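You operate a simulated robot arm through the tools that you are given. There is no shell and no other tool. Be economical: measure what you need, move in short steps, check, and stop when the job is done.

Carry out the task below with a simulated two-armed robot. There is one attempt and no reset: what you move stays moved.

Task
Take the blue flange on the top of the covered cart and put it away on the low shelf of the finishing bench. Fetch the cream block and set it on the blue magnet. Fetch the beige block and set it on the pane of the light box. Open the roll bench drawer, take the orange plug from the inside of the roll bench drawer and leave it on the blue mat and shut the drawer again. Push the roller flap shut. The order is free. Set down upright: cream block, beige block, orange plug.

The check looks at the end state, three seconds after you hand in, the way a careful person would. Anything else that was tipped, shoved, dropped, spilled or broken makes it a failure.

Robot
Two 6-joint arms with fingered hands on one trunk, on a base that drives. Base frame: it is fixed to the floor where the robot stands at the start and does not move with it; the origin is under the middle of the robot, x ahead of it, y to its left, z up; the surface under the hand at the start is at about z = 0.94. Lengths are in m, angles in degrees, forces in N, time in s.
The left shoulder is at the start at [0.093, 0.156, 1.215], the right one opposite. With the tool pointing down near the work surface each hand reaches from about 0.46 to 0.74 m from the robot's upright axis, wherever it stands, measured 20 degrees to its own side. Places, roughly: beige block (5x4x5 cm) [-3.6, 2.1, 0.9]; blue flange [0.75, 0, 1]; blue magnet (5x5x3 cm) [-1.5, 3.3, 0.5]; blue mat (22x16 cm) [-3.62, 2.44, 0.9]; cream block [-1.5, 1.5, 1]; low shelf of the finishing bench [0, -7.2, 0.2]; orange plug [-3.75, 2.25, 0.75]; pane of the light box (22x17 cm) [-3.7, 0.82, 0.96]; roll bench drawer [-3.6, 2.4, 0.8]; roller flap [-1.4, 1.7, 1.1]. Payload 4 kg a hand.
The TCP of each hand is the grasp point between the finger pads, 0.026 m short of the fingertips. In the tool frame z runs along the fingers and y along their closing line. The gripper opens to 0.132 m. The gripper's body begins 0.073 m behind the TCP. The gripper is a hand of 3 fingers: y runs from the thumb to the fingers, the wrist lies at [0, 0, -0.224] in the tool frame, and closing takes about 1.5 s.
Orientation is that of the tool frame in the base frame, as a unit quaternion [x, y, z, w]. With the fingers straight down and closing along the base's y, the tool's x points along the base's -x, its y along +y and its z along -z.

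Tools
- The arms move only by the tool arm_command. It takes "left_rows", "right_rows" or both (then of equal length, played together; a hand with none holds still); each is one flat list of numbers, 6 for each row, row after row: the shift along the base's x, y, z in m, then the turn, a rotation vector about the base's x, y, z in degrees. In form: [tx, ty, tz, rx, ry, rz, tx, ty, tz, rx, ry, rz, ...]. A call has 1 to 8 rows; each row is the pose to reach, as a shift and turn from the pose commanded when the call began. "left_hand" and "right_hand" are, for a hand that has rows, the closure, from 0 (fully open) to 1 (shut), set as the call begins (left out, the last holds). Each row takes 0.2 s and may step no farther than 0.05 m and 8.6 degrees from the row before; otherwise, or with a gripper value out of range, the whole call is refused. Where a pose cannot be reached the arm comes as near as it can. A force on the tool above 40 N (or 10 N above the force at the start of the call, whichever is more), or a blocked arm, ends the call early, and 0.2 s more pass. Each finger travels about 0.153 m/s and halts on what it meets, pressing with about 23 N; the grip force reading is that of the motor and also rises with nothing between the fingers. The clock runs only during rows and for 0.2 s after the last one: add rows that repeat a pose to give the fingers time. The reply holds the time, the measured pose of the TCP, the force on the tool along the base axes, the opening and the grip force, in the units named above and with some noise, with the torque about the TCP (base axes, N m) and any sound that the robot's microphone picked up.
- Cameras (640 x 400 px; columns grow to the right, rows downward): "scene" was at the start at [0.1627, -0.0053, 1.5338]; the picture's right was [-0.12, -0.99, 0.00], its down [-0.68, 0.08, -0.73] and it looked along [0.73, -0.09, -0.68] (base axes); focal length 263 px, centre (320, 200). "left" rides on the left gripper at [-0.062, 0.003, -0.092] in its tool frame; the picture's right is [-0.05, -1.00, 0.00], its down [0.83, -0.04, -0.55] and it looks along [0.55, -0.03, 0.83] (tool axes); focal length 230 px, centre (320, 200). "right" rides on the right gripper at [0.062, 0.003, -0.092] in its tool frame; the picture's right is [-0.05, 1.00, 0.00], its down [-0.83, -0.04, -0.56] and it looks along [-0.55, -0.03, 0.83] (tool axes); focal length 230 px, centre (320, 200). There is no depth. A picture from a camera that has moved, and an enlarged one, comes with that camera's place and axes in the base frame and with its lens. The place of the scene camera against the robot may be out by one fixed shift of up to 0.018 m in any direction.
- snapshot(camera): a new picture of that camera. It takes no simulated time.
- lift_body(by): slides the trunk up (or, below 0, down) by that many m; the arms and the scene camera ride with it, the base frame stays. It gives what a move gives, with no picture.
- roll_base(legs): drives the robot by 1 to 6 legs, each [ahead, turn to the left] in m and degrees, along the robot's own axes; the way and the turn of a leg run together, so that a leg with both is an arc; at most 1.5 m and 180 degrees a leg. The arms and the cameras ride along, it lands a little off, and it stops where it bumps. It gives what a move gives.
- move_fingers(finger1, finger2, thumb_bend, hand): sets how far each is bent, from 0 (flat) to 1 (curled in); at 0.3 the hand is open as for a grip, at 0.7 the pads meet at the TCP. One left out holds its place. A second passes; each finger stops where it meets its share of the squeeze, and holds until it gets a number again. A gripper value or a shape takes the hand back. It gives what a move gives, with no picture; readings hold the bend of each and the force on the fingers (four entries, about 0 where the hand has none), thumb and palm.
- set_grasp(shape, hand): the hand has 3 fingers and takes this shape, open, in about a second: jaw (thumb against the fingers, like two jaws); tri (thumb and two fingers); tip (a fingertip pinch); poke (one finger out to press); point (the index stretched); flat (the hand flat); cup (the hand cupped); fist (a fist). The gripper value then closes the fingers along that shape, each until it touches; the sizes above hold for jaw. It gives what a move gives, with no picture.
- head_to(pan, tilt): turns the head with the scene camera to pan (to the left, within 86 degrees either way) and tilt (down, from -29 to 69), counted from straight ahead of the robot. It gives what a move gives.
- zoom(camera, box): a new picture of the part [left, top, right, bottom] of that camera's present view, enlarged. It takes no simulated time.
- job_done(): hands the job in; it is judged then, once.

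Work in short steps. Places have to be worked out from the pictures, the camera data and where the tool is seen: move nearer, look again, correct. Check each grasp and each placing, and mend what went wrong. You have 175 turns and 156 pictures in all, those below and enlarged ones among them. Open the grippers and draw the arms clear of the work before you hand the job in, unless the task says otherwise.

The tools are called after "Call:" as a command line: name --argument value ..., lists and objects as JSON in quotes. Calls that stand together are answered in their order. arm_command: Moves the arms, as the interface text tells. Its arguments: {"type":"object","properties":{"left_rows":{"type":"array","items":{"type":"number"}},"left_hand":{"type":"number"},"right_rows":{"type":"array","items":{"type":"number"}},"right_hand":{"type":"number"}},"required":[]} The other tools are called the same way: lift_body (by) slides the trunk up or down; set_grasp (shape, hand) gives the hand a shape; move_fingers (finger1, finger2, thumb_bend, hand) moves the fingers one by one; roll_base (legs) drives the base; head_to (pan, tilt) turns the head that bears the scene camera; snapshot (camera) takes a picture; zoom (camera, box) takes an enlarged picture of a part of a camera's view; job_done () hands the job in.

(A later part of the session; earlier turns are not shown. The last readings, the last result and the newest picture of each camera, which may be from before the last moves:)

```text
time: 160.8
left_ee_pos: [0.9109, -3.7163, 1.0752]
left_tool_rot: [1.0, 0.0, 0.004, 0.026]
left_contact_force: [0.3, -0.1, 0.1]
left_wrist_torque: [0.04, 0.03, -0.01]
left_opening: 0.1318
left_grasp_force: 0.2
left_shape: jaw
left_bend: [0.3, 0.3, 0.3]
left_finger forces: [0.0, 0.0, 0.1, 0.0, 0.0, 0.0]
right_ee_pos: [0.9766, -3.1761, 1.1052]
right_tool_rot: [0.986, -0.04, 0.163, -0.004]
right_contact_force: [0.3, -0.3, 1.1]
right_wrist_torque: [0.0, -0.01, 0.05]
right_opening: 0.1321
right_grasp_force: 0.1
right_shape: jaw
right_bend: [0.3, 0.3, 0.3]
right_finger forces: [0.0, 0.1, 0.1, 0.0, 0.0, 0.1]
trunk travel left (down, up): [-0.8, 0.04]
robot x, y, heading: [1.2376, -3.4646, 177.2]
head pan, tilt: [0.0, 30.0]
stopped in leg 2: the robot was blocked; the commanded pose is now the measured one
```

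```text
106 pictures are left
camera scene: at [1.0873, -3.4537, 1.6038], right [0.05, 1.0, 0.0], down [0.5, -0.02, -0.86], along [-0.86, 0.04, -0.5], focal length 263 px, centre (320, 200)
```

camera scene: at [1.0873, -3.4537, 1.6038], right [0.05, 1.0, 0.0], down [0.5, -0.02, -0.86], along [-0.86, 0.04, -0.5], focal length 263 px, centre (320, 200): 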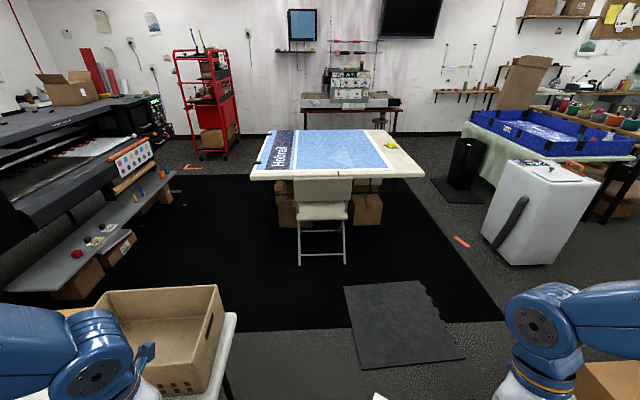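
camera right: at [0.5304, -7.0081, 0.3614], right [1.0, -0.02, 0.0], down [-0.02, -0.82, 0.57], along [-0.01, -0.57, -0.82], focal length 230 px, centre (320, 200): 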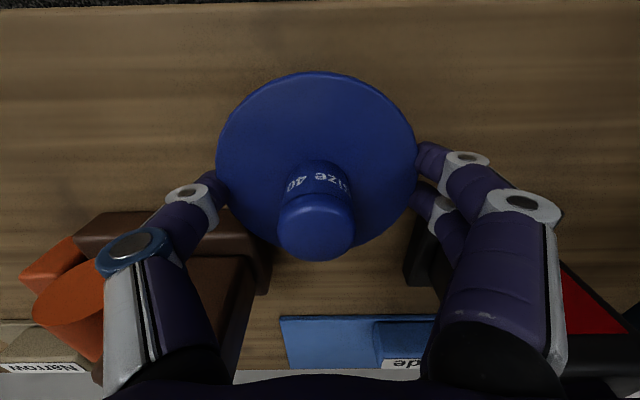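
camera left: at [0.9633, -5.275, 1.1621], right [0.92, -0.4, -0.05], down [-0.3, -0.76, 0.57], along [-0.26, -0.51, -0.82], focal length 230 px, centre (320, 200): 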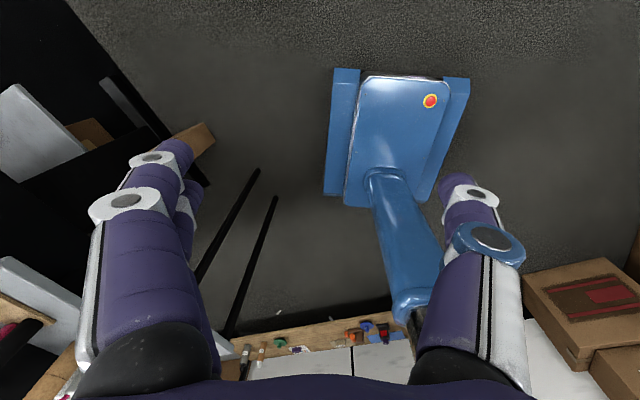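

Blocked again — perhaps the base's left corner is near the table leg, and the right hand has tilted. I back off a little, reset both arms to a comfortable upright pose, and then look.

Call:
roll_base --legs '[[-0.15, 0]]'

Call:
head_to --pan 35 --tilt 50

Call:
snapshot --camera "scene"

```text
time: 162.1
left_ee_pos: [1.0471, -3.7194, 1.0722]
left_tool_rot: [0.999, -0.011, 0.015, 0.027]
left_contact_force: [1.7, -0.8, 1.0]
left_wrist_torque: [0.03, 0.14, -0.01]
left_opening: 0.1322
left_grasp_force: 0.1
left_shape: jaw
left_bend: [0.3, 0.3, 0.3]
left_finger forces: [0.1, 0.1, 0.0, 0.0, 0.0, 0.0]
right_ee_pos: [1.0872, -3.1768, 1.1087]
right_tool_rot: [0.988, -0.041, 0.147, -0.005]
right_contact_force: [1.7, 0.6, 0.5]
right_wrist_torque: [-0.04, 0.18, -0.02]
right_opening: 0.132
right_grasp_force: 0.0
right_shape: jaw
right_bend: [0.3, 0.3, 0.3]
right_finger forces: [0.0, 0.1, 0.1, 0.0, 0.0, 0.0]
trunk travel left (down, up): [-0.8, 0.04]
robot x, y, heading: [1.3848, -3.4693, 177.1]
head pan, tilt: [0.0, 30.0]
```

```text
time: 163.1
left_ee_pos: [1.0496, -3.7203, 1.0732]
left_tool_rot: [0.999, -0.01, 0.014, 0.028]
left_contact_force: [1.8, -0.4, 0.2]
left_wrist_torque: [-0.01, 0.09, -0.01]
left_opening: 0.1322
left_grasp_force: 0.0
left_shape: jaw
left_bend: [0.3, 0.3, 0.3]
left_finger forces: [0.1, 0.0, 0.1, 0.1, 0.0, 0.0]
right_ee_pos: [1.0884, -3.1783, 1.111]
right_tool_rot: [0.989, -0.042, 0.145, -0.006]
right_contact_force: [0.5, -0.3, 0.0]
right_wrist_torque: [0.0, 0.07, -0.04]
right_opening: 0.132
right_grasp_force: 0.1
right_shape: jaw
right_bend: [0.3, 0.3, 0.3]
right_finger forces: [0.0, 0.0, 0.0, 0.0, 0.1, 0.0]
trunk travel left (down, up): [-0.8, 0.04]
robot x, y, heading: [1.3868, -3.4726, 177.2]
head pan, tilt: [35.0, 50.0]
```

```text
105 pictures are left
camera scene: at [1.25, -3.5035, 1.5736], right [-0.53, 0.85, -0.01], down [0.66, 0.41, -0.63], along [-0.53, -0.34, -0.77], focal length 263 px, centre (320, 200)
```

scene: 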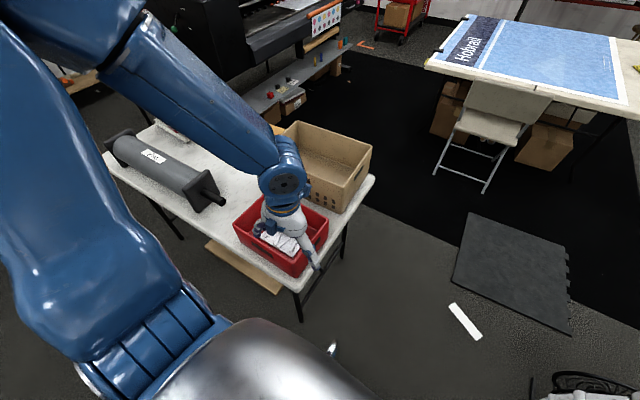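

The base's left corner had come near the table leg. I now reset both arms: extend forward, raise, and straighten.

Call:
arm_command --left_rows '[0, 0, 0.04, 1, 0, 0, -0.02, 0, 0.08, 2, 0, 0, -0.06, 0, 0.11, 3.2, 0, 0, -0.1, 0, 0.12, 3.2, 0, 0, -0.14, 0, 0.12, 3.2, 0, 0, -0.18, 0, 0.12, 3.2, 0, 0, -0.2, 0, 0.12, 3.2, 0, 0]' --right_rows '[-0.03, 0, 0.02, 0, 4, 0, -0.06, 0, 0.04, 0, 8, 0, -0.1, 0, 0.06, 0, 12, 0, -0.14, 0, 0.08, 0, 16.7, 0, -0.18, 0, 0.08, 0, 16.7, 0, -0.22, 0, 0.08, 0, 16.7, 0, -0.23, 0, 0.08, 0, 16.7, 0]'

Call:
roll_base --legs '[[0, -27]]'

Call:
head_to --pan 0 --tilt 30

```text
time: 164.7
left_ee_pos: [0.8579, -3.7224, 1.1982]
left_tool_rot: [1.0, -0.013, 0.008, -0.001]
left_contact_force: [0.5, -0.3, -0.3]
left_wrist_torque: [0.03, 0.02, -0.01]
left_opening: 0.1321
left_grasp_force: 0.0
left_shape: jaw
left_bend: [0.3, 0.3, 0.3]
left_finger forces: [0.0, 0.0, 0.1, 0.0, 0.1, 0.1]
left hand out of reach, approached as far as the arm can: row 1, 2, 3, 4
right_ee_pos: [0.8651, -3.1778, 1.1936]
right_tool_rot: [0.999, -0.041, -0.004, 0.001]
right_contact_force: [0.4, -0.4, 0.2]
right_wrist_torque: [-0.01, 0.05, -0.03]
right_opening: 0.132
right_grasp_force: 0.0
right_shape: jaw
right_bend: [0.3, 0.3, 0.3]
right_finger forces: [0.1, 0.0, 0.0, 0.0, 0.0, 0.0]
right hand out of reach, approached as far as the arm can: row 1, 2, 3
trunk travel left (down, up): [-0.8, 0.04]
robot x, y, heading: [1.3871, -3.4672, 177.2]
head pan, tilt: [35.0, 50.0]
```

```text
time: 166.6
left_ee_pos: [0.7997, -3.4556, 1.1958]
left_tool_rot: [0.969, -0.245, 0.009, 0.0]
left_contact_force: [1.0, 0.0, -0.1]
left_wrist_torque: [0.02, -0.01, 0.01]
left_opening: 0.1317
left_grasp_force: 0.1
left_shape: jaw
left_bend: [0.3, 0.3, 0.3]
left_finger forces: [0.0, 0.0, 0.0, 0.1, 0.0, 0.0]
right_ee_pos: [1.0564, -2.9733, 1.1935]
right_tool_rot: [0.961, -0.275, -0.005, 0.0]
right_contact_force: [0.7, -0.6, 0.0]
right_wrist_torque: [0.0, 0.02, -0.04]
right_opening: 0.1321
right_grasp_force: 0.1
right_shape: jaw
right_bend: [0.3, 0.3, 0.3]
right_finger forces: [0.0, 0.1, 0.1, 0.0, 0.0, 0.0]
trunk travel left (down, up): [-0.8, 0.04]
robot x, y, heading: [1.3867, -3.4718, 149.9]
head pan, tilt: [35.0, 50.0]
```

```text
time: 167.6
left_ee_pos: [0.8201, -3.4655, 1.2072]
left_tool_rot: [0.969, -0.246, 0.0, -0.003]
left_contact_force: [-0.2, -0.5, 0.2]
left_wrist_torque: [0.01, 0.01, 0.02]
left_opening: 0.132
left_grasp_force: 0.1
left_shape: jaw
left_bend: [0.3, 0.3, 0.3]
left_finger forces: [0.0, 0.1, 0.0, 0.0, 0.0, 0.0]
right_ee_pos: [1.076, -2.9847, 1.2037]
right_tool_rot: [0.962, -0.272, -0.012, -0.003]
right_contact_force: [0.8, -0.5, -0.2]
right_wrist_torque: [-0.01, 0.0, 0.02]
right_opening: 0.1322
right_grasp_force: 0.0
right_shape: jaw
right_bend: [0.3, 0.3, 0.3]
right_finger forces: [0.0, 0.1, 0.0, 0.1, 0.0, 0.0]
trunk travel left (down, up): [-0.8, 0.04]
robot x, y, heading: [1.3874, -3.4745, 149.8]
head pan, tilt: [0.0, 30.0]
```

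Arms are in good pose. Now drive diagonally away from the table, then west, then turn up the aisle.

Call:
roll_base --legs '[[0.38, 0], [0, 29], [1.06, 0], [0, -88]]'

Call:
snapshot --camera "scene"

```text
time: 180.5
left_ee_pos: [-0.2799, -2.8014, 1.2062]
left_tool_rot: [0.732, -0.681, 0.0, -0.002]
left_contact_force: [-0.2, 0.3, 0.7]
left_wrist_torque: [0.02, -0.04, 0.03]
left_opening: 0.1316
left_grasp_force: 0.1
left_shape: jaw
left_bend: [0.3, 0.3, 0.3]
left_finger forces: [0.0, 0.0, 0.0, 0.1, 0.0, 0.0]
right_ee_pos: [0.2634, -2.7562, 1.2013]
right_tool_rot: [0.713, -0.701, -0.01, -0.008]
right_contact_force: [0.6, 0.5, 0.1]
right_wrist_torque: [-0.02, -0.01, -0.03]
right_opening: 0.1322
right_grasp_force: 0.1
right_shape: jaw
right_bend: [0.3, 0.3, 0.3]
right_finger forces: [0.1, 0.0, 0.1, 0.0, 0.1, 0.0]
trunk travel left (down, up): [-0.8, 0.04]
robot x, y, heading: [0.0089, -3.2826, 92.4]
head pan, tilt: [0.0, 30.0]
```

```text
104 pictures are left
camera scene: at [0.0006, -3.1088, 1.6018], right [1.0, 0.04, 0.0], down [0.02, -0.52, -0.86], along [-0.04, 0.86, -0.52], focal length 263 px, centre (320, 200)
```

scene: 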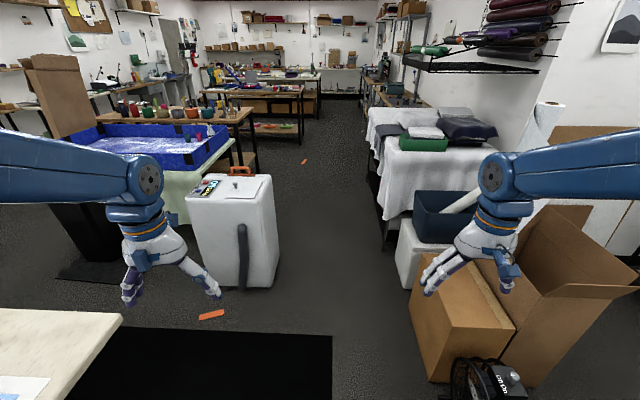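

The aisle ahead is clear. I drive north along it.

Call:
roll_base --legs '[[0, -1.5], [1.5, 0], [1.2, 0]]'

Call:
snapshot --camera "scene"

```text
time: 194.0
left_ee_pos: [-0.1654, -0.0942, 1.2135]
left_tool_rot: [-0.694, 0.719, 0.005, 0.008]
left_contact_force: [-1.2, 0.4, 1.1]
left_wrist_torque: [-0.01, -0.02, 0.0]
left_opening: 0.1322
left_grasp_force: 0.0
left_shape: jaw
left_bend: [0.3, 0.3, 0.3]
left_finger forces: [0.0, 0.0, 0.0, 0.0, 0.0, 0.0]
right_ee_pos: [0.377, -0.106, 1.2125]
right_tool_rot: [-0.675, 0.738, 0.016, 0.016]
right_contact_force: [-0.1, -0.1, 0.5]
right_wrist_torque: [-0.04, 0.02, -0.01]
right_opening: 0.1317
right_grasp_force: 0.2
right_shape: jaw
right_bend: [0.3, 0.3, 0.3]
right_finger forces: [0.0, 0.0, 0.0, 0.0, 0.1, 0.0]
trunk travel left (down, up): [-0.8, 0.04]
robot x, y, heading: [0.0692, -0.5791, 86.5]
head pan, tilt: [0.0, 30.0]
```

```text
103 pictures are left
camera scene: at [0.081, -0.4092, 1.602], right [1.0, -0.06, 0.0], down [-0.03, -0.51, -0.86], along [0.05, 0.86, -0.52], focal length 263 px, centre (320, 200)
```

scene: 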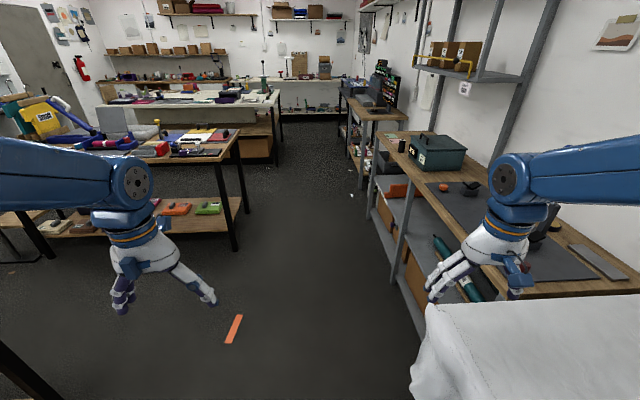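

The near table on the left must hold the cream block and roller flap. I look left.

Call:
head_to --pan 50 --tilt 25

Call:
snapshot --camera "scene"

```text
time: 195.2
left_ee_pos: [-0.1655, -0.1171, 1.2005]
left_tool_rot: [-0.695, 0.719, -0.009, -0.008]
left_contact_force: [0.6, 0.1, 0.3]
left_wrist_torque: [0.0, 0.0, -0.02]
left_opening: 0.132
left_grasp_force: 0.0
left_shape: jaw
left_bend: [0.3, 0.3, 0.3]
left_finger forces: [0.0, 0.0, 0.1, 0.0, 0.0, 0.0]
right_ee_pos: [0.3752, -0.126, 1.2132]
right_tool_rot: [-0.675, 0.737, 0.018, 0.017]
right_contact_force: [-0.3, 0.3, -0.2]
right_wrist_torque: [-0.03, 0.01, 0.02]
right_opening: 0.1322
right_grasp_force: 0.2
right_shape: jaw
right_bend: [0.3, 0.3, 0.3]
right_finger forces: [0.1, 0.0, 0.0, 0.0, 0.0, 0.1]
trunk travel left (down, up): [-0.8, 0.04]
robot x, y, heading: [0.0731, -0.5794, 86.6]
head pan, tilt: [50.0, 25.0]
```

```text
102 pictures are left
camera scene: at [0.0089, -0.434, 1.6103], right [0.69, 0.72, -0.02], down [0.31, -0.31, -0.9], along [-0.66, 0.62, -0.43], focal length 263 px, centre (320, 200)
```

scene: 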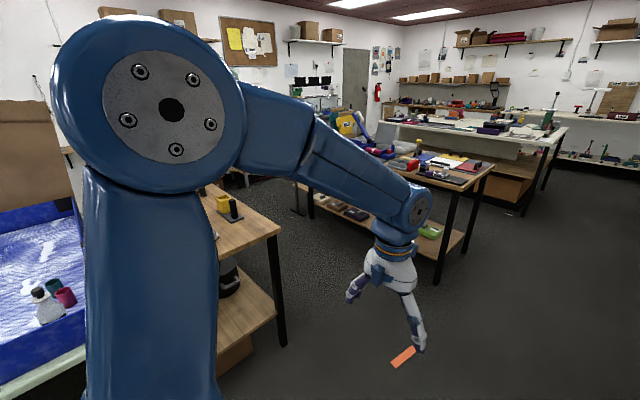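

There is a ~1.1 m aisle (y 0.2–1.35) south of that table. I drive up, and turn west into it.

Call:
roll_base --legs '[[0, 3], [1.35, 0], [0, 88]]'

Call:
head_to --pan -25 --tilt 32

Call:
snapshot --camera "scene"

```text
time: 206.4
left_ee_pos: [-0.3948, 0.5171, 1.2052]
left_tool_rot: [1.0, 0.008, 0.006, -0.001]
left_contact_force: [-0.1, -0.2, 0.4]
left_wrist_torque: [0.0, -0.01, -0.01]
left_opening: 0.132
left_grasp_force: 0.1
left_shape: jaw
left_bend: [0.3, 0.3, 0.3]
left_finger forces: [0.1, 0.0, 0.1, 0.0, 0.0, 0.1]
right_ee_pos: [-0.407, 1.0581, 1.2141]
right_tool_rot: [1.0, -0.018, -0.024, 0.002]
right_contact_force: [-0.7, -0.5, 0.2]
right_wrist_torque: [0.02, -0.02, -0.03]
right_opening: 0.1322
right_grasp_force: 0.0
right_shape: jaw
right_bend: [0.3, 0.3, 0.3]
right_finger forces: [0.0, 0.1, 0.1, 0.0, 0.0, 0.0]
trunk travel left (down, up): [-0.8, 0.04]
robot x, y, heading: [0.0616, 0.7874, 179.4]
head pan, tilt: [50.0, 25.0]
```

```text
time: 207.9
left_ee_pos: [-0.3679, 0.518, 1.1843]
left_tool_rot: [0.999, 0.006, 0.038, -0.001]
left_contact_force: [-0.8, 0.9, -0.4]
left_wrist_torque: [0.01, -0.01, -0.02]
left_opening: 0.1316
left_grasp_force: 0.1
left_shape: jaw
left_bend: [0.3, 0.3, 0.3]
left_finger forces: [0.0, 0.0, 0.0, 0.0, 0.1, 0.0]
right_ee_pos: [-0.3806, 1.0565, 1.1937]
right_tool_rot: [1.0, -0.018, 0.007, 0.001]
right_contact_force: [0.0, -0.6, 0.2]
right_wrist_torque: [0.05, -0.07, 0.0]
right_opening: 0.1322
right_grasp_force: 0.1
right_shape: jaw
right_bend: [0.3, 0.3, 0.3]
right_finger forces: [0.0, 0.0, 0.0, 0.1, 0.0, 0.1]
trunk travel left (down, up): [-0.8, 0.04]
robot x, y, heading: [0.0619, 0.7885, 179.3]
head pan, tilt: [-25.0, 32.0]
```

```text
101 pictures are left
camera scene: at [-0.0973, 0.8301, 1.5989], right [0.43, 0.9, 0.01], down [0.49, -0.23, -0.84], along [-0.75, 0.37, -0.54], focal length 263 px, centre (320, 200)
```

scene: 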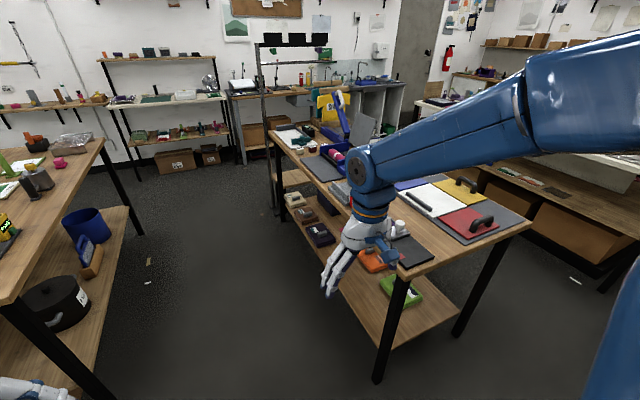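

The blue flap machine stands at the far end of this table. I drive west to about x = -1.1 and turn to face the table.

Call:
roll_base --legs '[[1.15, 0], [0, -75]]'

Call:
head_to --pan 10 --tilt 35

Call:
snapshot --camera "scene"

```text
time: 217.2
left_ee_pos: [-1.4571, 1.1827, 1.1951]
left_tool_rot: [0.792, -0.61, 0.02, 0.016]
left_contact_force: [0.4, 1.3, 0.3]
left_wrist_torque: [0.01, 0.01, -0.01]
left_opening: 0.1321
left_grasp_force: 0.1
left_shape: jaw
left_bend: [0.3, 0.3, 0.3]
left_finger forces: [0.0, 0.0, 0.1, 0.1, 0.0, 0.0]
right_ee_pos: [-0.9367, 1.327, 1.2038]
right_tool_rot: [0.777, -0.63, -0.003, -0.002]
right_contact_force: [-0.2, -0.9, -0.1]
right_wrist_torque: [-0.01, -0.01, 0.0]
right_opening: 0.1318
right_grasp_force: 0.0
right_shape: jaw
right_bend: [0.3, 0.3, 0.3]
right_finger forces: [0.0, 0.0, 0.0, 0.0, 0.1, 0.0]
trunk travel left (down, up): [-0.8, 0.04]
robot x, y, heading: [-1.0959, 0.816, 103.5]
head pan, tilt: [-25.0, 32.0]
```

```text
time: 218.2
left_ee_pos: [-1.4502, 1.1568, 1.1756]
left_tool_rot: [0.791, -0.609, 0.046, 0.036]
left_contact_force: [-0.1, -0.4, 0.5]
left_wrist_torque: [-0.02, 0.02, 0.02]
left_opening: 0.1321
left_grasp_force: 0.0
left_shape: jaw
left_bend: [0.3, 0.3, 0.3]
left_finger forces: [0.0, 0.0, 0.0, 0.0, 0.1, 0.1]
right_ee_pos: [-0.9323, 1.3003, 1.1824]
right_tool_rot: [0.777, -0.628, 0.022, 0.019]
right_contact_force: [0.4, 0.8, 0.5]
right_wrist_torque: [0.01, -0.02, 0.03]
right_opening: 0.1321
right_grasp_force: 0.0
right_shape: jaw
right_bend: [0.3, 0.3, 0.3]
right_finger forces: [0.0, 0.1, 0.0, 0.0, 0.0, 0.0]
trunk travel left (down, up): [-0.8, 0.04]
robot x, y, heading: [-1.0927, 0.8157, 103.7]
head pan, tilt: [10.0, 35.0]
```

```text
100 pictures are left
camera scene: at [-1.1499, 0.979, 1.5941], right [0.92, 0.4, 0.0], down [0.23, -0.54, -0.81], along [-0.32, 0.74, -0.59], focal length 263 px, centre (320, 200)
```

scene: 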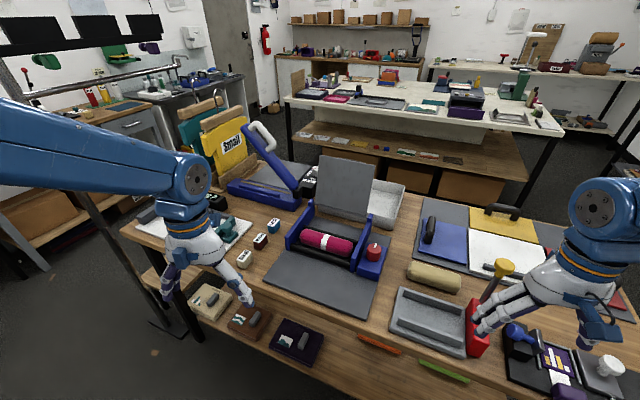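

I see the roller with the open grey flap. I zoom in on the flap and the small blocks.

Call:
zoom --camera "scene" --box '[210, 140, 450, 320]'

```text
2.22 times, centred on (330, 230) of scene
camera zoom: at [-1.1499, 0.979, 1.5941], right [0.92, 0.4, 0.0], down [0.23, -0.54, -0.81], along [-0.32, 0.74, -0.59], focal length 585 px, centre (298, 133)
```

zoom: 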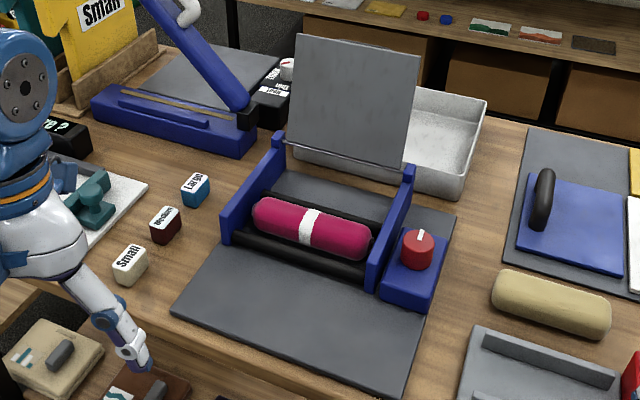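

The block labelled "Small" is the cream block, at about (-1.61, 1.41). I shift the base west so the left hand can reach it comfortably.

Call:
roll_base --legs '[[0, 60], [0.31, 0], [0, -66]]'

Call:
snapshot --camera "scene"

```text
time: 226.2
left_ee_pos: [-1.6878, 1.3057, 1.1858]
left_tool_rot: [0.749, -0.661, 0.034, 0.031]
left_contact_force: [0.6, -0.4, 0.1]
left_wrist_torque: [0.02, 0.01, 0.01]
left_opening: 0.1321
left_grasp_force: 0.1
left_shape: jaw
left_bend: [0.3, 0.3, 0.3]
left_finger forces: [0.0, 0.1, 0.0, 0.0, 0.1, 0.1]
right_ee_pos: [-1.1578, 1.3805, 1.1941]
right_tool_rot: [0.735, -0.678, 0.013, 0.011]
right_contact_force: [0.2, -0.3, 0.0]
right_wrist_torque: [0.02, 0.02, 0.01]
right_opening: 0.132
right_grasp_force: 0.0
right_shape: jaw
right_bend: [0.3, 0.3, 0.3]
right_finger forces: [0.1, 0.1, 0.1, 0.0, 0.0, 0.0]
trunk travel left (down, up): [-0.8, 0.04]
robot x, y, heading: [-1.3913, 0.9122, 95.8]
head pan, tilt: [10.0, 35.0]
```

```text
98 pictures are left
camera scene: at [-1.4251, 1.0775, 1.5941], right [0.96, 0.27, 0.0], down [0.16, -0.57, -0.81], along [-0.22, 0.78, -0.59], focal length 263 px, centre (320, 200)
```

scene: 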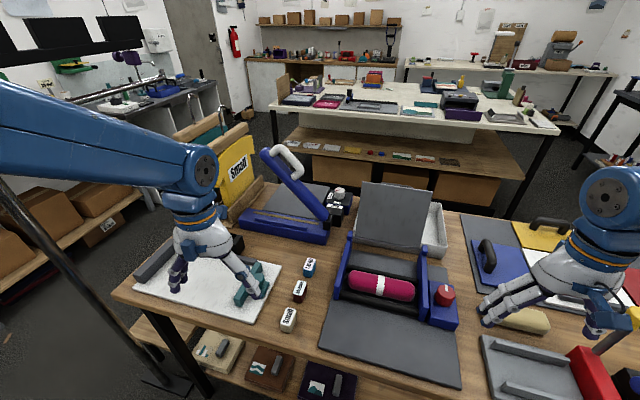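

Cream block at about (-1.608, 1.414, 0.93). I bring the left hand above it, straightened.

Call:
arm_command --left_rows '[0.02, 0.03, -0.02, 1.5, 0, 0, 0.04, 0.06, -0.04, 3, 0, 0, 0.06, 0.085, -0.065, 5.2, 0, 0, 0.08, 0.108, -0.1, 5.2, 0, 0, 0.08, 0.108, -0.13, 5.2, 0, 0, 0.08, 0.108, -0.13, 5.2, 0, 0]'

Call:
snapshot --camera "left"

Call:
snapshot --camera "scene"

```text
time: 227.6
left_ee_pos: [-1.6064, 1.3918, 1.0607]
left_tool_rot: [0.751, -0.66, -0.004, -0.009]
left_contact_force: [-0.1, 0.3, -0.9]
left_wrist_torque: [0.01, 0.02, 0.03]
left_opening: 0.1321
left_grasp_force: 0.1
left_shape: jaw
left_bend: [0.3, 0.3, 0.3]
left_finger forces: [0.0, 0.0, 0.1, 0.0, 0.0, 0.0]
right_ee_pos: [-1.1545, 1.353, 1.1741]
right_tool_rot: [0.735, -0.677, 0.037, 0.032]
right_contact_force: [0.4, -0.5, -0.9]
right_wrist_torque: [0.01, -0.01, 0.01]
right_opening: 0.1321
right_grasp_force: 0.1
right_shape: jaw
right_bend: [0.3, 0.3, 0.3]
right_finger forces: [0.1, 0.0, 0.0, 0.0, 0.1, 0.0]
trunk travel left (down, up): [-0.8, 0.04]
robot x, y, heading: [-1.3932, 0.9102, 96.0]
head pan, tilt: [10.0, 35.0]
```

```text
97 pictures are left
camera left: at [-1.6184, 1.4513, 1.1548], right [0.98, 0.18, 0.01], down [0.14, -0.83, 0.54], along [0.1, -0.53, -0.84], focal length 230 px, centre (320, 200)
```

left: 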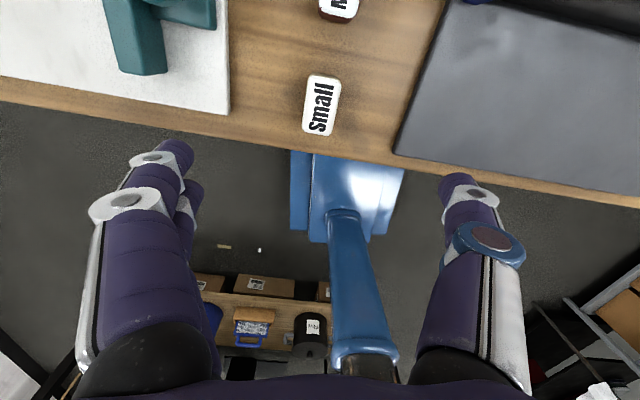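

```text
96 pictures are left
camera scene: at [-1.4245, 1.0765, 1.5943], right [0.96, 0.27, 0.0], down [0.16, -0.57, -0.81], along [-0.22, 0.78, -0.59], focal length 263 px, centre (320, 200)
```

scene: 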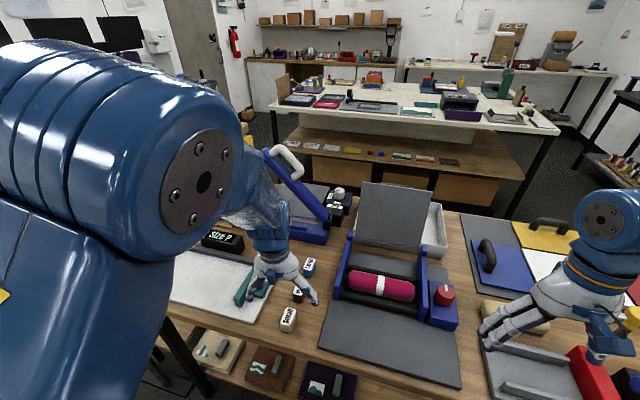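

The left camera confirms the block at (-1.609, 1.415). I descend over it in steps.

Call:
arm_command --left_rows '[-0.002, 0.012, -0.02, 0, 0, 0, -0.003, 0.023, -0.045, 0, 0, 0, -0.003, 0.024, -0.075, 0, 0, 0, -0.003, 0.024, -0.1, 0, 0, 0, -0.003, 0.024, -0.1, 0, 0, 0]'

Call:
snapshot --camera "left"

```text
time: 228.8
left_ee_pos: [-1.6116, 1.4146, 0.9599]
left_tool_rot: [0.751, -0.66, -0.004, -0.008]
left_contact_force: [0.2, -0.2, 0.1]
left_wrist_torque: [-0.02, 0.02, 0.03]
left_opening: 0.1319
left_grasp_force: 0.1
left_shape: jaw
left_bend: [0.3, 0.3, 0.3]
left_finger forces: [0.0, 0.0, 0.0, 0.0, 0.0, 0.1]
right_ee_pos: [-1.1555, 1.3528, 1.1729]
right_tool_rot: [0.735, -0.676, 0.037, 0.032]
right_contact_force: [-0.4, 0.0, 0.8]
right_wrist_torque: [0.01, -0.05, 0.0]
right_opening: 0.1319
right_grasp_force: 0.0
right_shape: jaw
right_bend: [0.3, 0.3, 0.3]
right_finger forces: [0.1, 0.0, 0.1, 0.0, 0.0, 0.1]
trunk travel left (down, up): [-0.8, 0.04]
robot x, y, heading: [-1.3935, 0.9139, 95.8]
head pan, tilt: [10.0, 35.0]
```

```text
95 pictures are left
camera left: at [-1.6233, 1.4736, 1.0543], right [0.98, 0.18, 0.01], down [0.15, -0.83, 0.54], along [0.1, -0.53, -0.84], focal length 230 px, centre (320, 200)
```

left: 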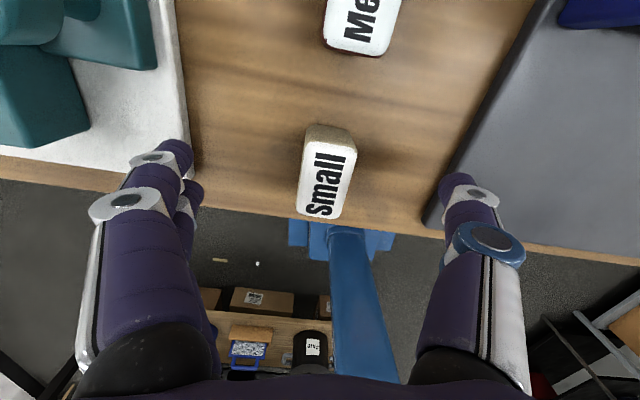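

Block centred, top at z≈0.945. I lower a bit more watching the force, then close.

Call:
arm_command --left_rows '[0.002, 0.001, -0.006, 0, 0, 0, 0.002, 0.001, -0.012, 0, 0, 0, 0.002, 0.001, -0.016, 0, 0, 0, 0.002, 0.001, -0.016, 0, 0, 0]'

Call:
arm_command --left_rows '[0, 0, 0, 0, 0, 0, 0, 0, 0, 0, 0, 0, 0, 0, 0, 0, 0, 0, 0, 0, 0, 0, 0, 0, 0, 0, 0, 0, 0, 0, 0, 0, 0, 0, 0, 0, 0, 0, 0, 0, 0, 0, 0, 0, 0, 0, 0, 0]' --left_hand 1

Call:
snapshot --camera "left"

```text
time: 229.8
left_ee_pos: [-1.61, 1.4178, 0.945]
left_tool_rot: [0.75, -0.661, -0.004, -0.008]
left_contact_force: [-0.2, 0.9, -0.6]
left_wrist_torque: [-0.03, 0.0, -0.02]
left_opening: 0.1318
left_grasp_force: 0.2
left_shape: jaw
left_bend: [0.3, 0.3, 0.3]
left_finger forces: [0.1, 0.0, 0.0, 0.1, 0.0, 0.0]
right_ee_pos: [-1.1546, 1.3541, 1.1742]
right_tool_rot: [0.734, -0.677, 0.038, 0.033]
right_contact_force: [0.0, -0.3, -0.5]
right_wrist_torque: [0.0, -0.02, -0.02]
right_opening: 0.1323
right_grasp_force: 0.1
right_shape: jaw
right_bend: [0.3, 0.3, 0.3]
right_finger forces: [0.0, 0.0, 0.1, 0.1, 0.0, 0.0]
trunk travel left (down, up): [-0.8, 0.04]
robot x, y, heading: [-1.3926, 0.9116, 95.8]
head pan, tilt: [10.0, 35.0]
```

```text
time: 231.6
left_ee_pos: [-1.6091, 1.4191, 0.9453]
left_tool_rot: [0.75, -0.661, -0.004, -0.008]
left_contact_force: [0.3, -0.7, 0.1]
left_wrist_torque: [0.0, -0.01, 0.0]
left_opening: 0.0247
left_grasp_force: 22.6
left_shape: jaw
left_bend: [0.73, 0.73, 0.7]
left_finger forces: [10.3, 10.2, 0.0, 0.0, 20.6, 0.0]
right_ee_pos: [-1.1557, 1.3537, 1.1736]
right_tool_rot: [0.735, -0.676, 0.038, 0.033]
right_contact_force: [-0.8, -0.3, 0.5]
right_wrist_torque: [0.0, -0.02, -0.03]
right_opening: 0.1321
right_grasp_force: 0.1
right_shape: jaw
right_bend: [0.3, 0.3, 0.3]
right_finger forces: [0.0, 0.0, 0.0, 0.1, 0.0, 0.0]
trunk travel left (down, up): [-0.8, 0.04]
robot x, y, heading: [-1.3941, 0.9099, 95.7]
head pan, tilt: [10.0, 35.0]
```

```text
94 pictures are left
camera left: at [-1.621, 1.4775, 1.039], right [0.98, 0.18, 0.01], down [0.14, -0.83, 0.54], along [0.1, -0.53, -0.84], focal length 230 px, centre (320, 200)
```

left: 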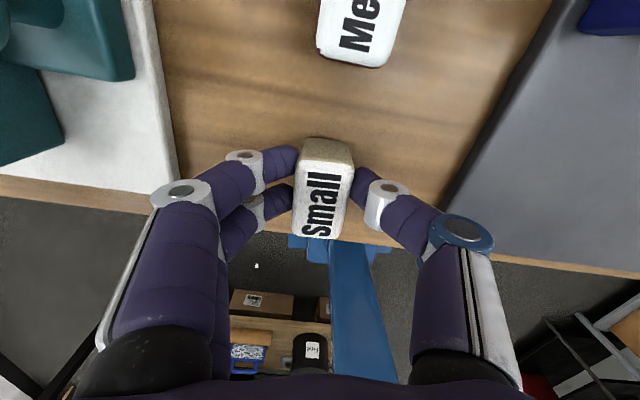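

The cream block is gripped (opening 0.025). I lift it clear, then zoom on the flap to plan closing it with the right hand from here.

Call:
arm_command --left_rows '[0, 0, 0.04, 0, 0, 0, 0, 0, 0.09, 0, 0, 0, 0, -0.01, 0.14, 0, 0, 0, -0.03, -0.03, 0.18, 0, 0, 0, -0.06, -0.04, 0.22, 0, 0, 0, -0.08, -0.04, 0.24, 0, 0, 0]'

Call:
zoom --camera "scene" --box '[280, 150, 520, 330]'

Call:
snapshot --camera "right"

```text
refused: row 3 steps farther than a row can; nothing moved
```

```text
2.22 times, centred on (400, 240) of scene
camera zoom: at [-1.425, 1.0777, 1.5941], right [0.96, 0.27, 0.0], down [0.16, -0.57, -0.81], along [-0.22, 0.78, -0.59], focal length 585 px, centre (142, 111)
```

zoom: 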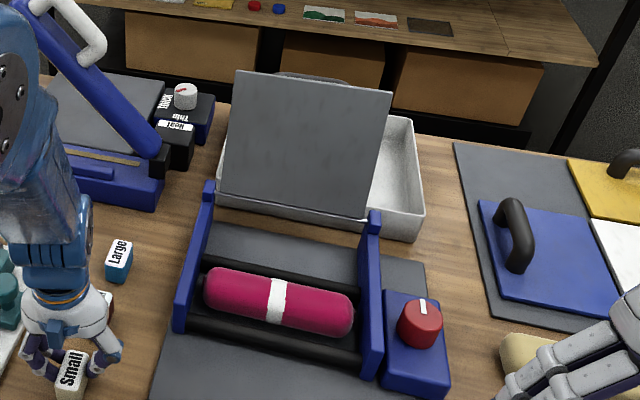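

```text
92 pictures are left
camera right: at [-1.156, 1.3018, 1.2709], right [-1.0, -0.03, -0.01], down [-0.03, 0.88, 0.47], along [-0.01, 0.47, -0.88], focal length 230 px, centre (320, 200)
```

right: 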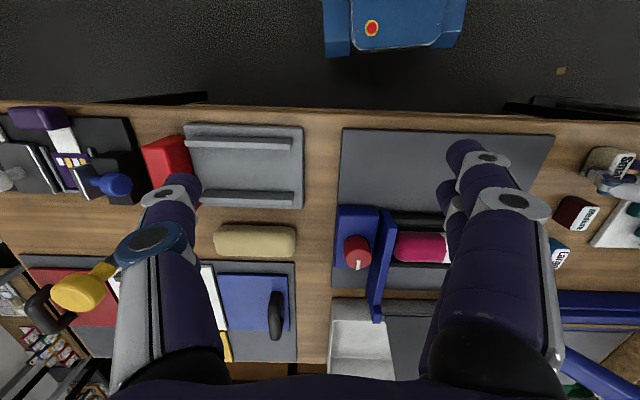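

The flap is easier to push from the table's north side (same aisle as the magnet ledge). I lift the block now with smaller steps.

Call:
arm_command --left_rows '[0, 0, 0.04, 0, 0, 0, 0, 0, 0.085, 0, 0, 0, 0, -0.01, 0.125, 0, 0, 0, -0.02, -0.02, 0.16, 0, 0, 0, -0.04, -0.03, 0.2, 0, 0, 0, -0.06, -0.03, 0.23, 0, 0, 0]'

Call:
roll_base --legs '[[-0.12, 0], [0, -93]]'

Call:
snapshot --camera "scene"

```text
time: 232.9
left_ee_pos: [-1.6673, 1.3854, 1.1771]
left_tool_rot: [0.75, -0.661, -0.002, -0.008]
left_contact_force: [0.0, -0.1, -0.4]
left_wrist_torque: [0.0, -0.01, -0.02]
left_opening: 0.0245
left_grasp_force: 23.1
left_shape: jaw
left_bend: [0.73, 0.73, 0.7]
left_finger forces: [10.5, 10.3, 0.1, 0.0, 20.8, 0.0]
right_ee_pos: [-1.1563, 1.3533, 1.1729]
right_tool_rot: [0.735, -0.676, 0.038, 0.032]
right_contact_force: [-0.3, -0.7, 0.4]
right_wrist_torque: [0.02, 0.0, 0.04]
right_opening: 0.1321
right_grasp_force: 0.0
right_shape: jaw
right_bend: [0.3, 0.3, 0.3]
right_finger forces: [0.1, 0.0, 0.0, 0.1, 0.0, 0.0]
trunk travel left (down, up): [-0.8, 0.04]
robot x, y, heading: [-1.3917, 0.9099, 95.8]
head pan, tilt: [10.0, 35.0]
```

```text
time: 238.4
left_ee_pos: [-0.8898, 1.0407, 1.1762]
left_tool_rot: [-0.038, 0.999, -0.005, 0.008]
left_contact_force: [-0.1, -0.1, -0.3]
left_wrist_torque: [0.02, -0.02, 0.01]
left_opening: 0.0243
left_grasp_force: 22.6
left_shape: jaw
left_bend: [0.73, 0.73, 0.7]
left_finger forces: [10.4, 10.2, 0.1, 0.0, 20.6, 0.0]
right_ee_pos: [-0.9363, 0.533, 1.1813]
right_tool_rot: [-0.017, 0.999, -0.003, -0.039]
right_contact_force: [-0.1, -0.1, -0.6]
right_wrist_torque: [-0.01, -0.01, 0.0]
right_opening: 0.1318
right_grasp_force: 0.0
right_shape: jaw
right_bend: [0.3, 0.3, 0.3]
right_finger forces: [0.0, 0.0, 0.1, 0.0, 0.0, 0.0]
trunk travel left (down, up): [-0.8, 0.04]
robot x, y, heading: [-1.3817, 0.8032, 3.0]
head pan, tilt: [10.0, 35.0]
```

```text
91 pictures are left
camera scene: at [-1.2142, 0.8307, 1.5941], right [0.23, -0.97, 0.0], down [-0.57, -0.13, -0.81], along [0.79, 0.19, -0.59], focal length 263 px, centre (320, 200)
```

scene: 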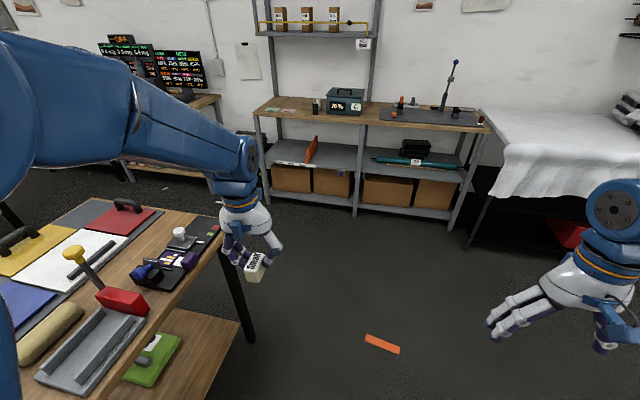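

Block is held firmly. Now round the east end of the table: east, north, then west into the aisle beyond.

Call:
roll_base --legs '[[0, -2], [1.4, 0], [0, 88], [1.5, 0]]'

Call:
head_to --pan 45 --tilt 30

Call:
snapshot --camera "scene"

```text
time: 256.5
left_ee_pos: [-0.2961, 2.76, 1.1855]
left_tool_rot: [0.72, -0.694, -0.008, -0.015]
left_contact_force: [-2.1, -0.6, 1.1]
left_wrist_torque: [0.02, -0.06, 0.02]
left_opening: 0.024
left_grasp_force: 23.1
left_shape: jaw
left_bend: [0.73, 0.73, 0.7]
left_finger forces: [11.4, 10.1, 0.0, 0.0, 21.6, 0.1]
right_ee_pos: [0.2079, 2.6936, 1.1674]
right_tool_rot: [-0.703, 0.708, -0.051, -0.043]
right_contact_force: [0.2, -3.6, -4.2]
right_wrist_torque: [0.24, 0.06, -0.08]
right_opening: 0.1322
right_grasp_force: 0.0
right_shape: jaw
right_bend: [0.3, 0.3, 0.3]
right_finger forces: [0.0, 0.1, 0.0, 0.1, 0.0, 0.0]
trunk travel left (down, up): [-0.8, 0.04]
robot x, y, heading: [-0.0771, 2.2795, 90.7]
head pan, tilt: [10.0, 35.0]
```

```text
time: 257.5
left_ee_pos: [-0.2962, 2.7411, 1.1926]
left_tool_rot: [0.719, -0.694, -0.015, -0.022]
left_contact_force: [0.4, -0.3, -0.3]
left_wrist_torque: [0.02, -0.03, -0.01]
left_opening: 0.0244
left_grasp_force: 22.5
left_shape: jaw
left_bend: [0.73, 0.73, 0.7]
left_finger forces: [11.5, 10.2, 0.0, 0.1, 21.7, 0.0]
right_ee_pos: [0.2056, 2.6641, 1.1497]
right_tool_rot: [-0.703, 0.705, -0.073, -0.065]
right_contact_force: [-0.2, 0.0, -0.6]
right_wrist_torque: [0.01, -0.04, -0.03]
right_opening: 0.1321
right_grasp_force: 0.0
right_shape: jaw
right_bend: [0.3, 0.3, 0.3]
right_finger forces: [0.1, 0.1, 0.1, 0.1, 0.0, 0.0]
trunk travel left (down, up): [-0.8, 0.04]
robot x, y, heading: [-0.0784, 2.2807, 90.7]
head pan, tilt: [45.0, 30.0]
```

```text
90 pictures are left
camera scene: at [-0.1444, 2.4286, 1.6025], right [0.7, 0.72, -0.01], down [0.36, -0.36, -0.86], along [-0.62, 0.6, -0.51], focal length 263 px, centre (320, 200)
```

scene: 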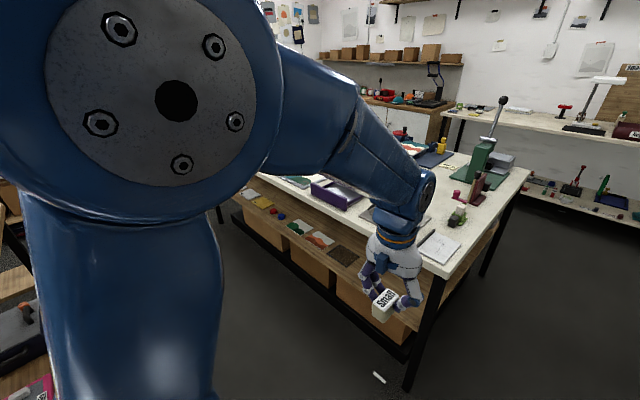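

Magnets (red, blue) lie on the low wooden ledge, blue at about (-1.5, 3.35). I enter this aisle heading west.

Call:
roll_base --legs '[[0.18, 0], [0, 88], [1.2, 0], [0, -60]]'

Call:
head_to --pan 0 --tilt 35

Call:
snapshot --camera "scene"

```text
time: 271.5
left_ee_pos: [-1.6716, 2.9065, 1.1929]
left_tool_rot: [0.843, -0.537, -0.019, -0.018]
left_contact_force: [-0.1, 0.0, -0.3]
left_wrist_torque: [0.0, 0.04, 0.02]
left_opening: 0.0241
left_grasp_force: 22.7
left_shape: jaw
left_bend: [0.73, 0.73, 0.7]
left_finger forces: [10.9, 10.0, 0.0, 0.1, 20.8, 0.0]
right_ee_pos: [-1.1847, 3.0439, 1.1575]
right_tool_rot: [0.83, -0.551, 0.077, 0.041]
right_contact_force: [0.3, -0.8, 0.5]
right_wrist_torque: [-0.01, -0.06, -0.01]
right_opening: 0.1318
right_grasp_force: 0.1
right_shape: jaw
right_bend: [0.3, 0.3, 0.3]
right_finger forces: [0.1, 0.0, 0.0, 0.1, 0.1, 0.0]
trunk travel left (down, up): [-0.8, 0.04]
robot x, y, heading: [-1.2992, 2.5647, 113.7]
head pan, tilt: [45.0, 30.0]
```

```text
time: 272.6
left_ee_pos: [-1.6605, 2.8804, 1.1735]
left_tool_rot: [0.844, -0.536, 0.007, 0.0]
left_contact_force: [-0.4, -0.3, -0.6]
left_wrist_torque: [0.01, 0.01, -0.01]
left_opening: 0.0241
left_grasp_force: 22.7
left_shape: jaw
left_bend: [0.73, 0.73, 0.7]
left_finger forces: [10.9, 10.2, 0.1, 0.0, 21.3, 0.0]
right_ee_pos: [-1.1747, 3.0182, 1.1406]
right_tool_rot: [0.828, -0.549, 0.103, 0.058]
right_contact_force: [0.0, 0.5, 0.4]
right_wrist_torque: [0.0, -0.01, 0.02]
right_opening: 0.1322
right_grasp_force: 0.1
right_shape: jaw
right_bend: [0.3, 0.3, 0.3]
right_finger forces: [0.0, 0.0, 0.0, 0.1, 0.0, 0.0]
trunk travel left (down, up): [-0.8, 0.04]
robot x, y, heading: [-1.3, 2.5674, 113.6]
head pan, tilt: [0.0, 35.0]
```

```text
89 pictures are left
camera scene: at [-1.3656, 2.724, 1.5941], right [0.92, 0.4, 0.0], down [0.24, -0.54, -0.81], along [-0.33, 0.74, -0.59], focal length 263 px, centre (320, 200)
```

scene: 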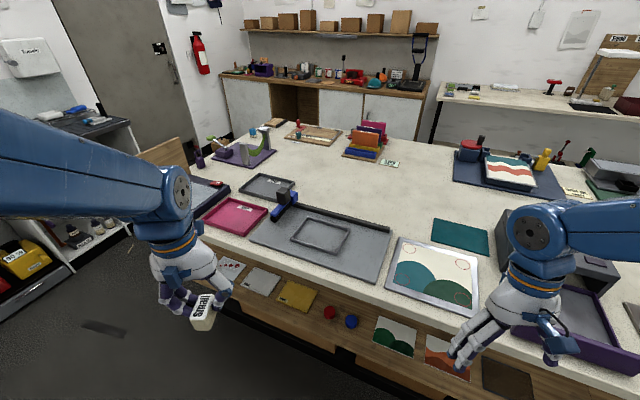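

The magnet lies on a shelf under the table top (about 16 cm behind the top's edge), so the block will need a tilted grasp. I turn round to the roller table first: to do the flap and to find a free spot for re-grasping the block.

Call:
roll_base --legs '[[0, 90], [0, 63]]'

Call:
snapshot --camera "scene"

```text
time: 280.1
left_ee_pos: [-1.1225, 2.109, 1.1825]
left_tool_rot: [0.722, 0.692, -0.008, 0.002]
left_contact_force: [-0.2, -0.3, -1.1]
left_wrist_torque: [-0.01, 0.0, 0.0]
left_opening: 0.0238
left_grasp_force: 23.0
left_shape: jaw
left_bend: [0.73, 0.73, 0.7]
left_finger forces: [10.5, 9.7, 0.1, 0.0, 20.4, 0.0]
right_ee_pos: [-1.6155, 2.211, 1.1489]
right_tool_rot: [0.731, 0.674, 0.069, -0.077]
right_contact_force: [0.6, 0.1, -0.1]
right_wrist_torque: [0.0, -0.01, 0.02]
right_opening: 0.1324
right_grasp_force: 0.0
right_shape: jaw
right_bend: [0.3, 0.3, 0.3]
right_finger forces: [0.0, 0.1, 0.0, 0.1, 0.1, 0.1]
trunk travel left (down, up): [-0.8, 0.04]
robot x, y, heading: [-1.3115, 2.5692, -93.5]
head pan, tilt: [0.0, 35.0]
```

```text
88 pictures are left
camera scene: at [-1.3254, 2.4026, 1.5941], right [-1.0, 0.07, 0.0], down [0.04, 0.59, -0.81], along [-0.05, -0.81, -0.59], focal length 263 px, centre (320, 200)
```

scene: 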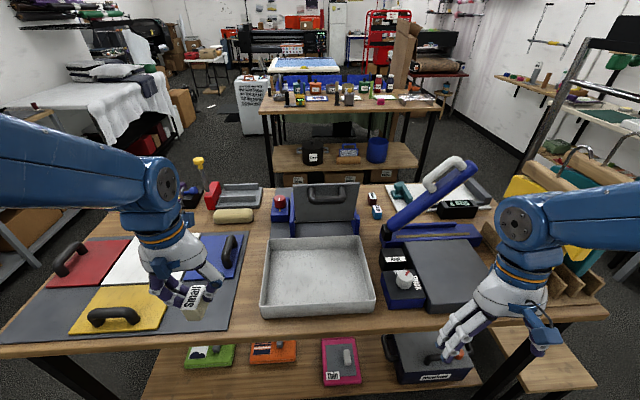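

The flap's back (with handle) faces me here. There is a free wood strip at about x=-1.157, y≈1.98 beside the white tray, near the table edge: I'll set the block there and re-grasp it tilted. Move left hand above it.

Call:
arm_command --left_rows '[-0.01, -0.03, -0.02, 0, 0, 0, -0.02, -0.06, -0.04, 0, 0, 0, -0.03, -0.09, -0.06, 0, 0, 0, -0.035, -0.12, -0.08, 0, 0, 0, -0.035, -0.124, -0.1, 0, 0, 0, -0.035, -0.124, -0.1, 0, 0, 0]'

Call:
snapshot --camera "left"

Call:
zoom --camera "scene" --box '[120, 200, 400, 375]'

```text
time: 281.5
left_ee_pos: [-1.1555, 2.0025, 1.0886]
left_tool_rot: [0.721, 0.693, -0.015, 0.007]
left_contact_force: [0.6, 0.0, 0.0]
left_wrist_torque: [-0.04, 0.01, -0.01]
left_opening: 0.0238
left_grasp_force: 23.2
left_shape: jaw
left_bend: [0.73, 0.73, 0.7]
left_finger forces: [11.1, 10.4, 0.1, 0.1, 21.6, 0.0]
right_ee_pos: [-1.6105, 2.242, 1.1346]
right_tool_rot: [0.727, 0.674, 0.089, -0.097]
right_contact_force: [-0.3, 0.3, -0.2]
right_wrist_torque: [0.04, 0.02, 0.0]
right_opening: 0.1322
right_grasp_force: 0.1
right_shape: jaw
right_bend: [0.3, 0.3, 0.3]
right_finger forces: [0.1, 0.0, 0.0, 0.0, 0.0, 0.1]
trunk travel left (down, up): [-0.8, 0.04]
robot x, y, heading: [-1.3155, 2.5669, -93.6]
head pan, tilt: [0.0, 35.0]
```

```text
87 pictures are left
camera left: at [-1.1537, 1.9438, 1.1834], right [-1.0, -0.01, 0.01], down [0.0, 0.85, 0.53], along [-0.02, 0.53, -0.85], focal length 230 px, centre (320, 200)
```

left: 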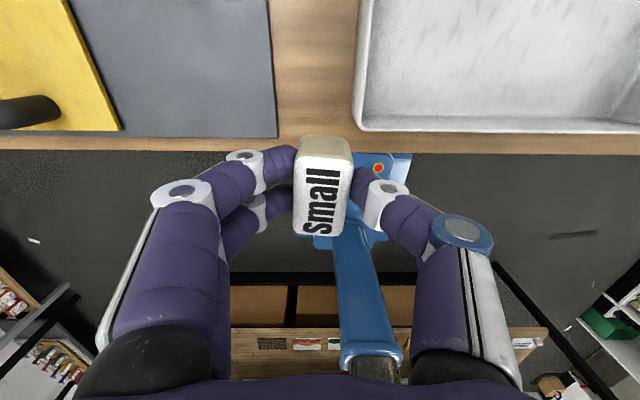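

```text
2.29 times, centred on (260, 288) of scene
camera zoom: at [-1.324, 2.4031, 1.5942], right [-1.0, 0.07, 0.0], down [0.04, 0.59, -0.81], along [-0.05, -0.81, -0.59], focal length 601 px, centre (457, 0)
```

zoom: 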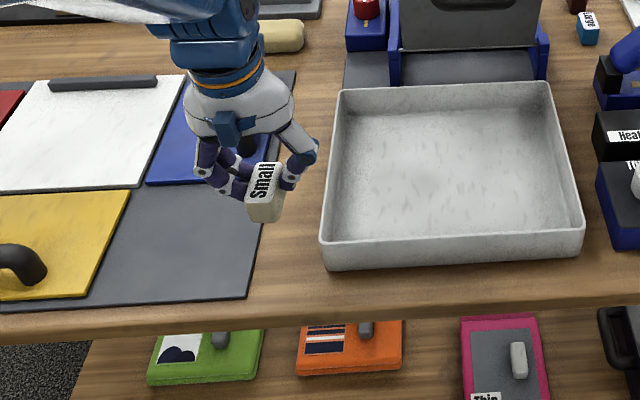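

Strip between folder and tray is about 10 cm wide, centred at x=-1.155. I lower the block to the same TCP height as at pick-up (0.945).

Call:
arm_command --left_rows '[0, -0.01, -0.03, 0, 0, 0, 0, -0.02, -0.07, 0, 0, 0, 0, -0.022, -0.11, 0, 0, 0, 0, -0.022, -0.135, 0, 0, 0, 0, -0.022, -0.142, 0, 0, 0, 0, -0.022, -0.142, 0, 0, 0]'

```text
time: 282.9
left_ee_pos: [-1.1557, 1.9816, 0.9469]
left_tool_rot: [0.72, 0.694, -0.015, 0.008]
left_contact_force: [4.3, -0.4, 4.7]
left_wrist_torque: [0.02, 0.3, 0.01]
left_opening: 0.0242
left_grasp_force: 22.9
left_shape: jaw
left_bend: [0.73, 0.73, 0.7]
left_finger forces: [12.0, 11.5, 0.0, 0.1, 29.1, 0.1]
right_ee_pos: [-1.6114, 2.2414, 1.1352]
right_tool_rot: [0.727, 0.674, 0.09, -0.097]
right_contact_force: [0.8, -0.1, -0.2]
right_wrist_torque: [-0.01, 0.0, 0.02]
right_opening: 0.1318
right_grasp_force: 0.1
right_shape: jaw
right_bend: [0.3, 0.3, 0.3]
right_finger forces: [0.1, 0.0, 0.0, 0.0, 0.0, 0.1]
trunk travel left (down, up): [-0.8, 0.04]
robot x, y, heading: [-1.3157, 2.5665, -93.7]
head pan, tilt: [0.0, 35.0]
```

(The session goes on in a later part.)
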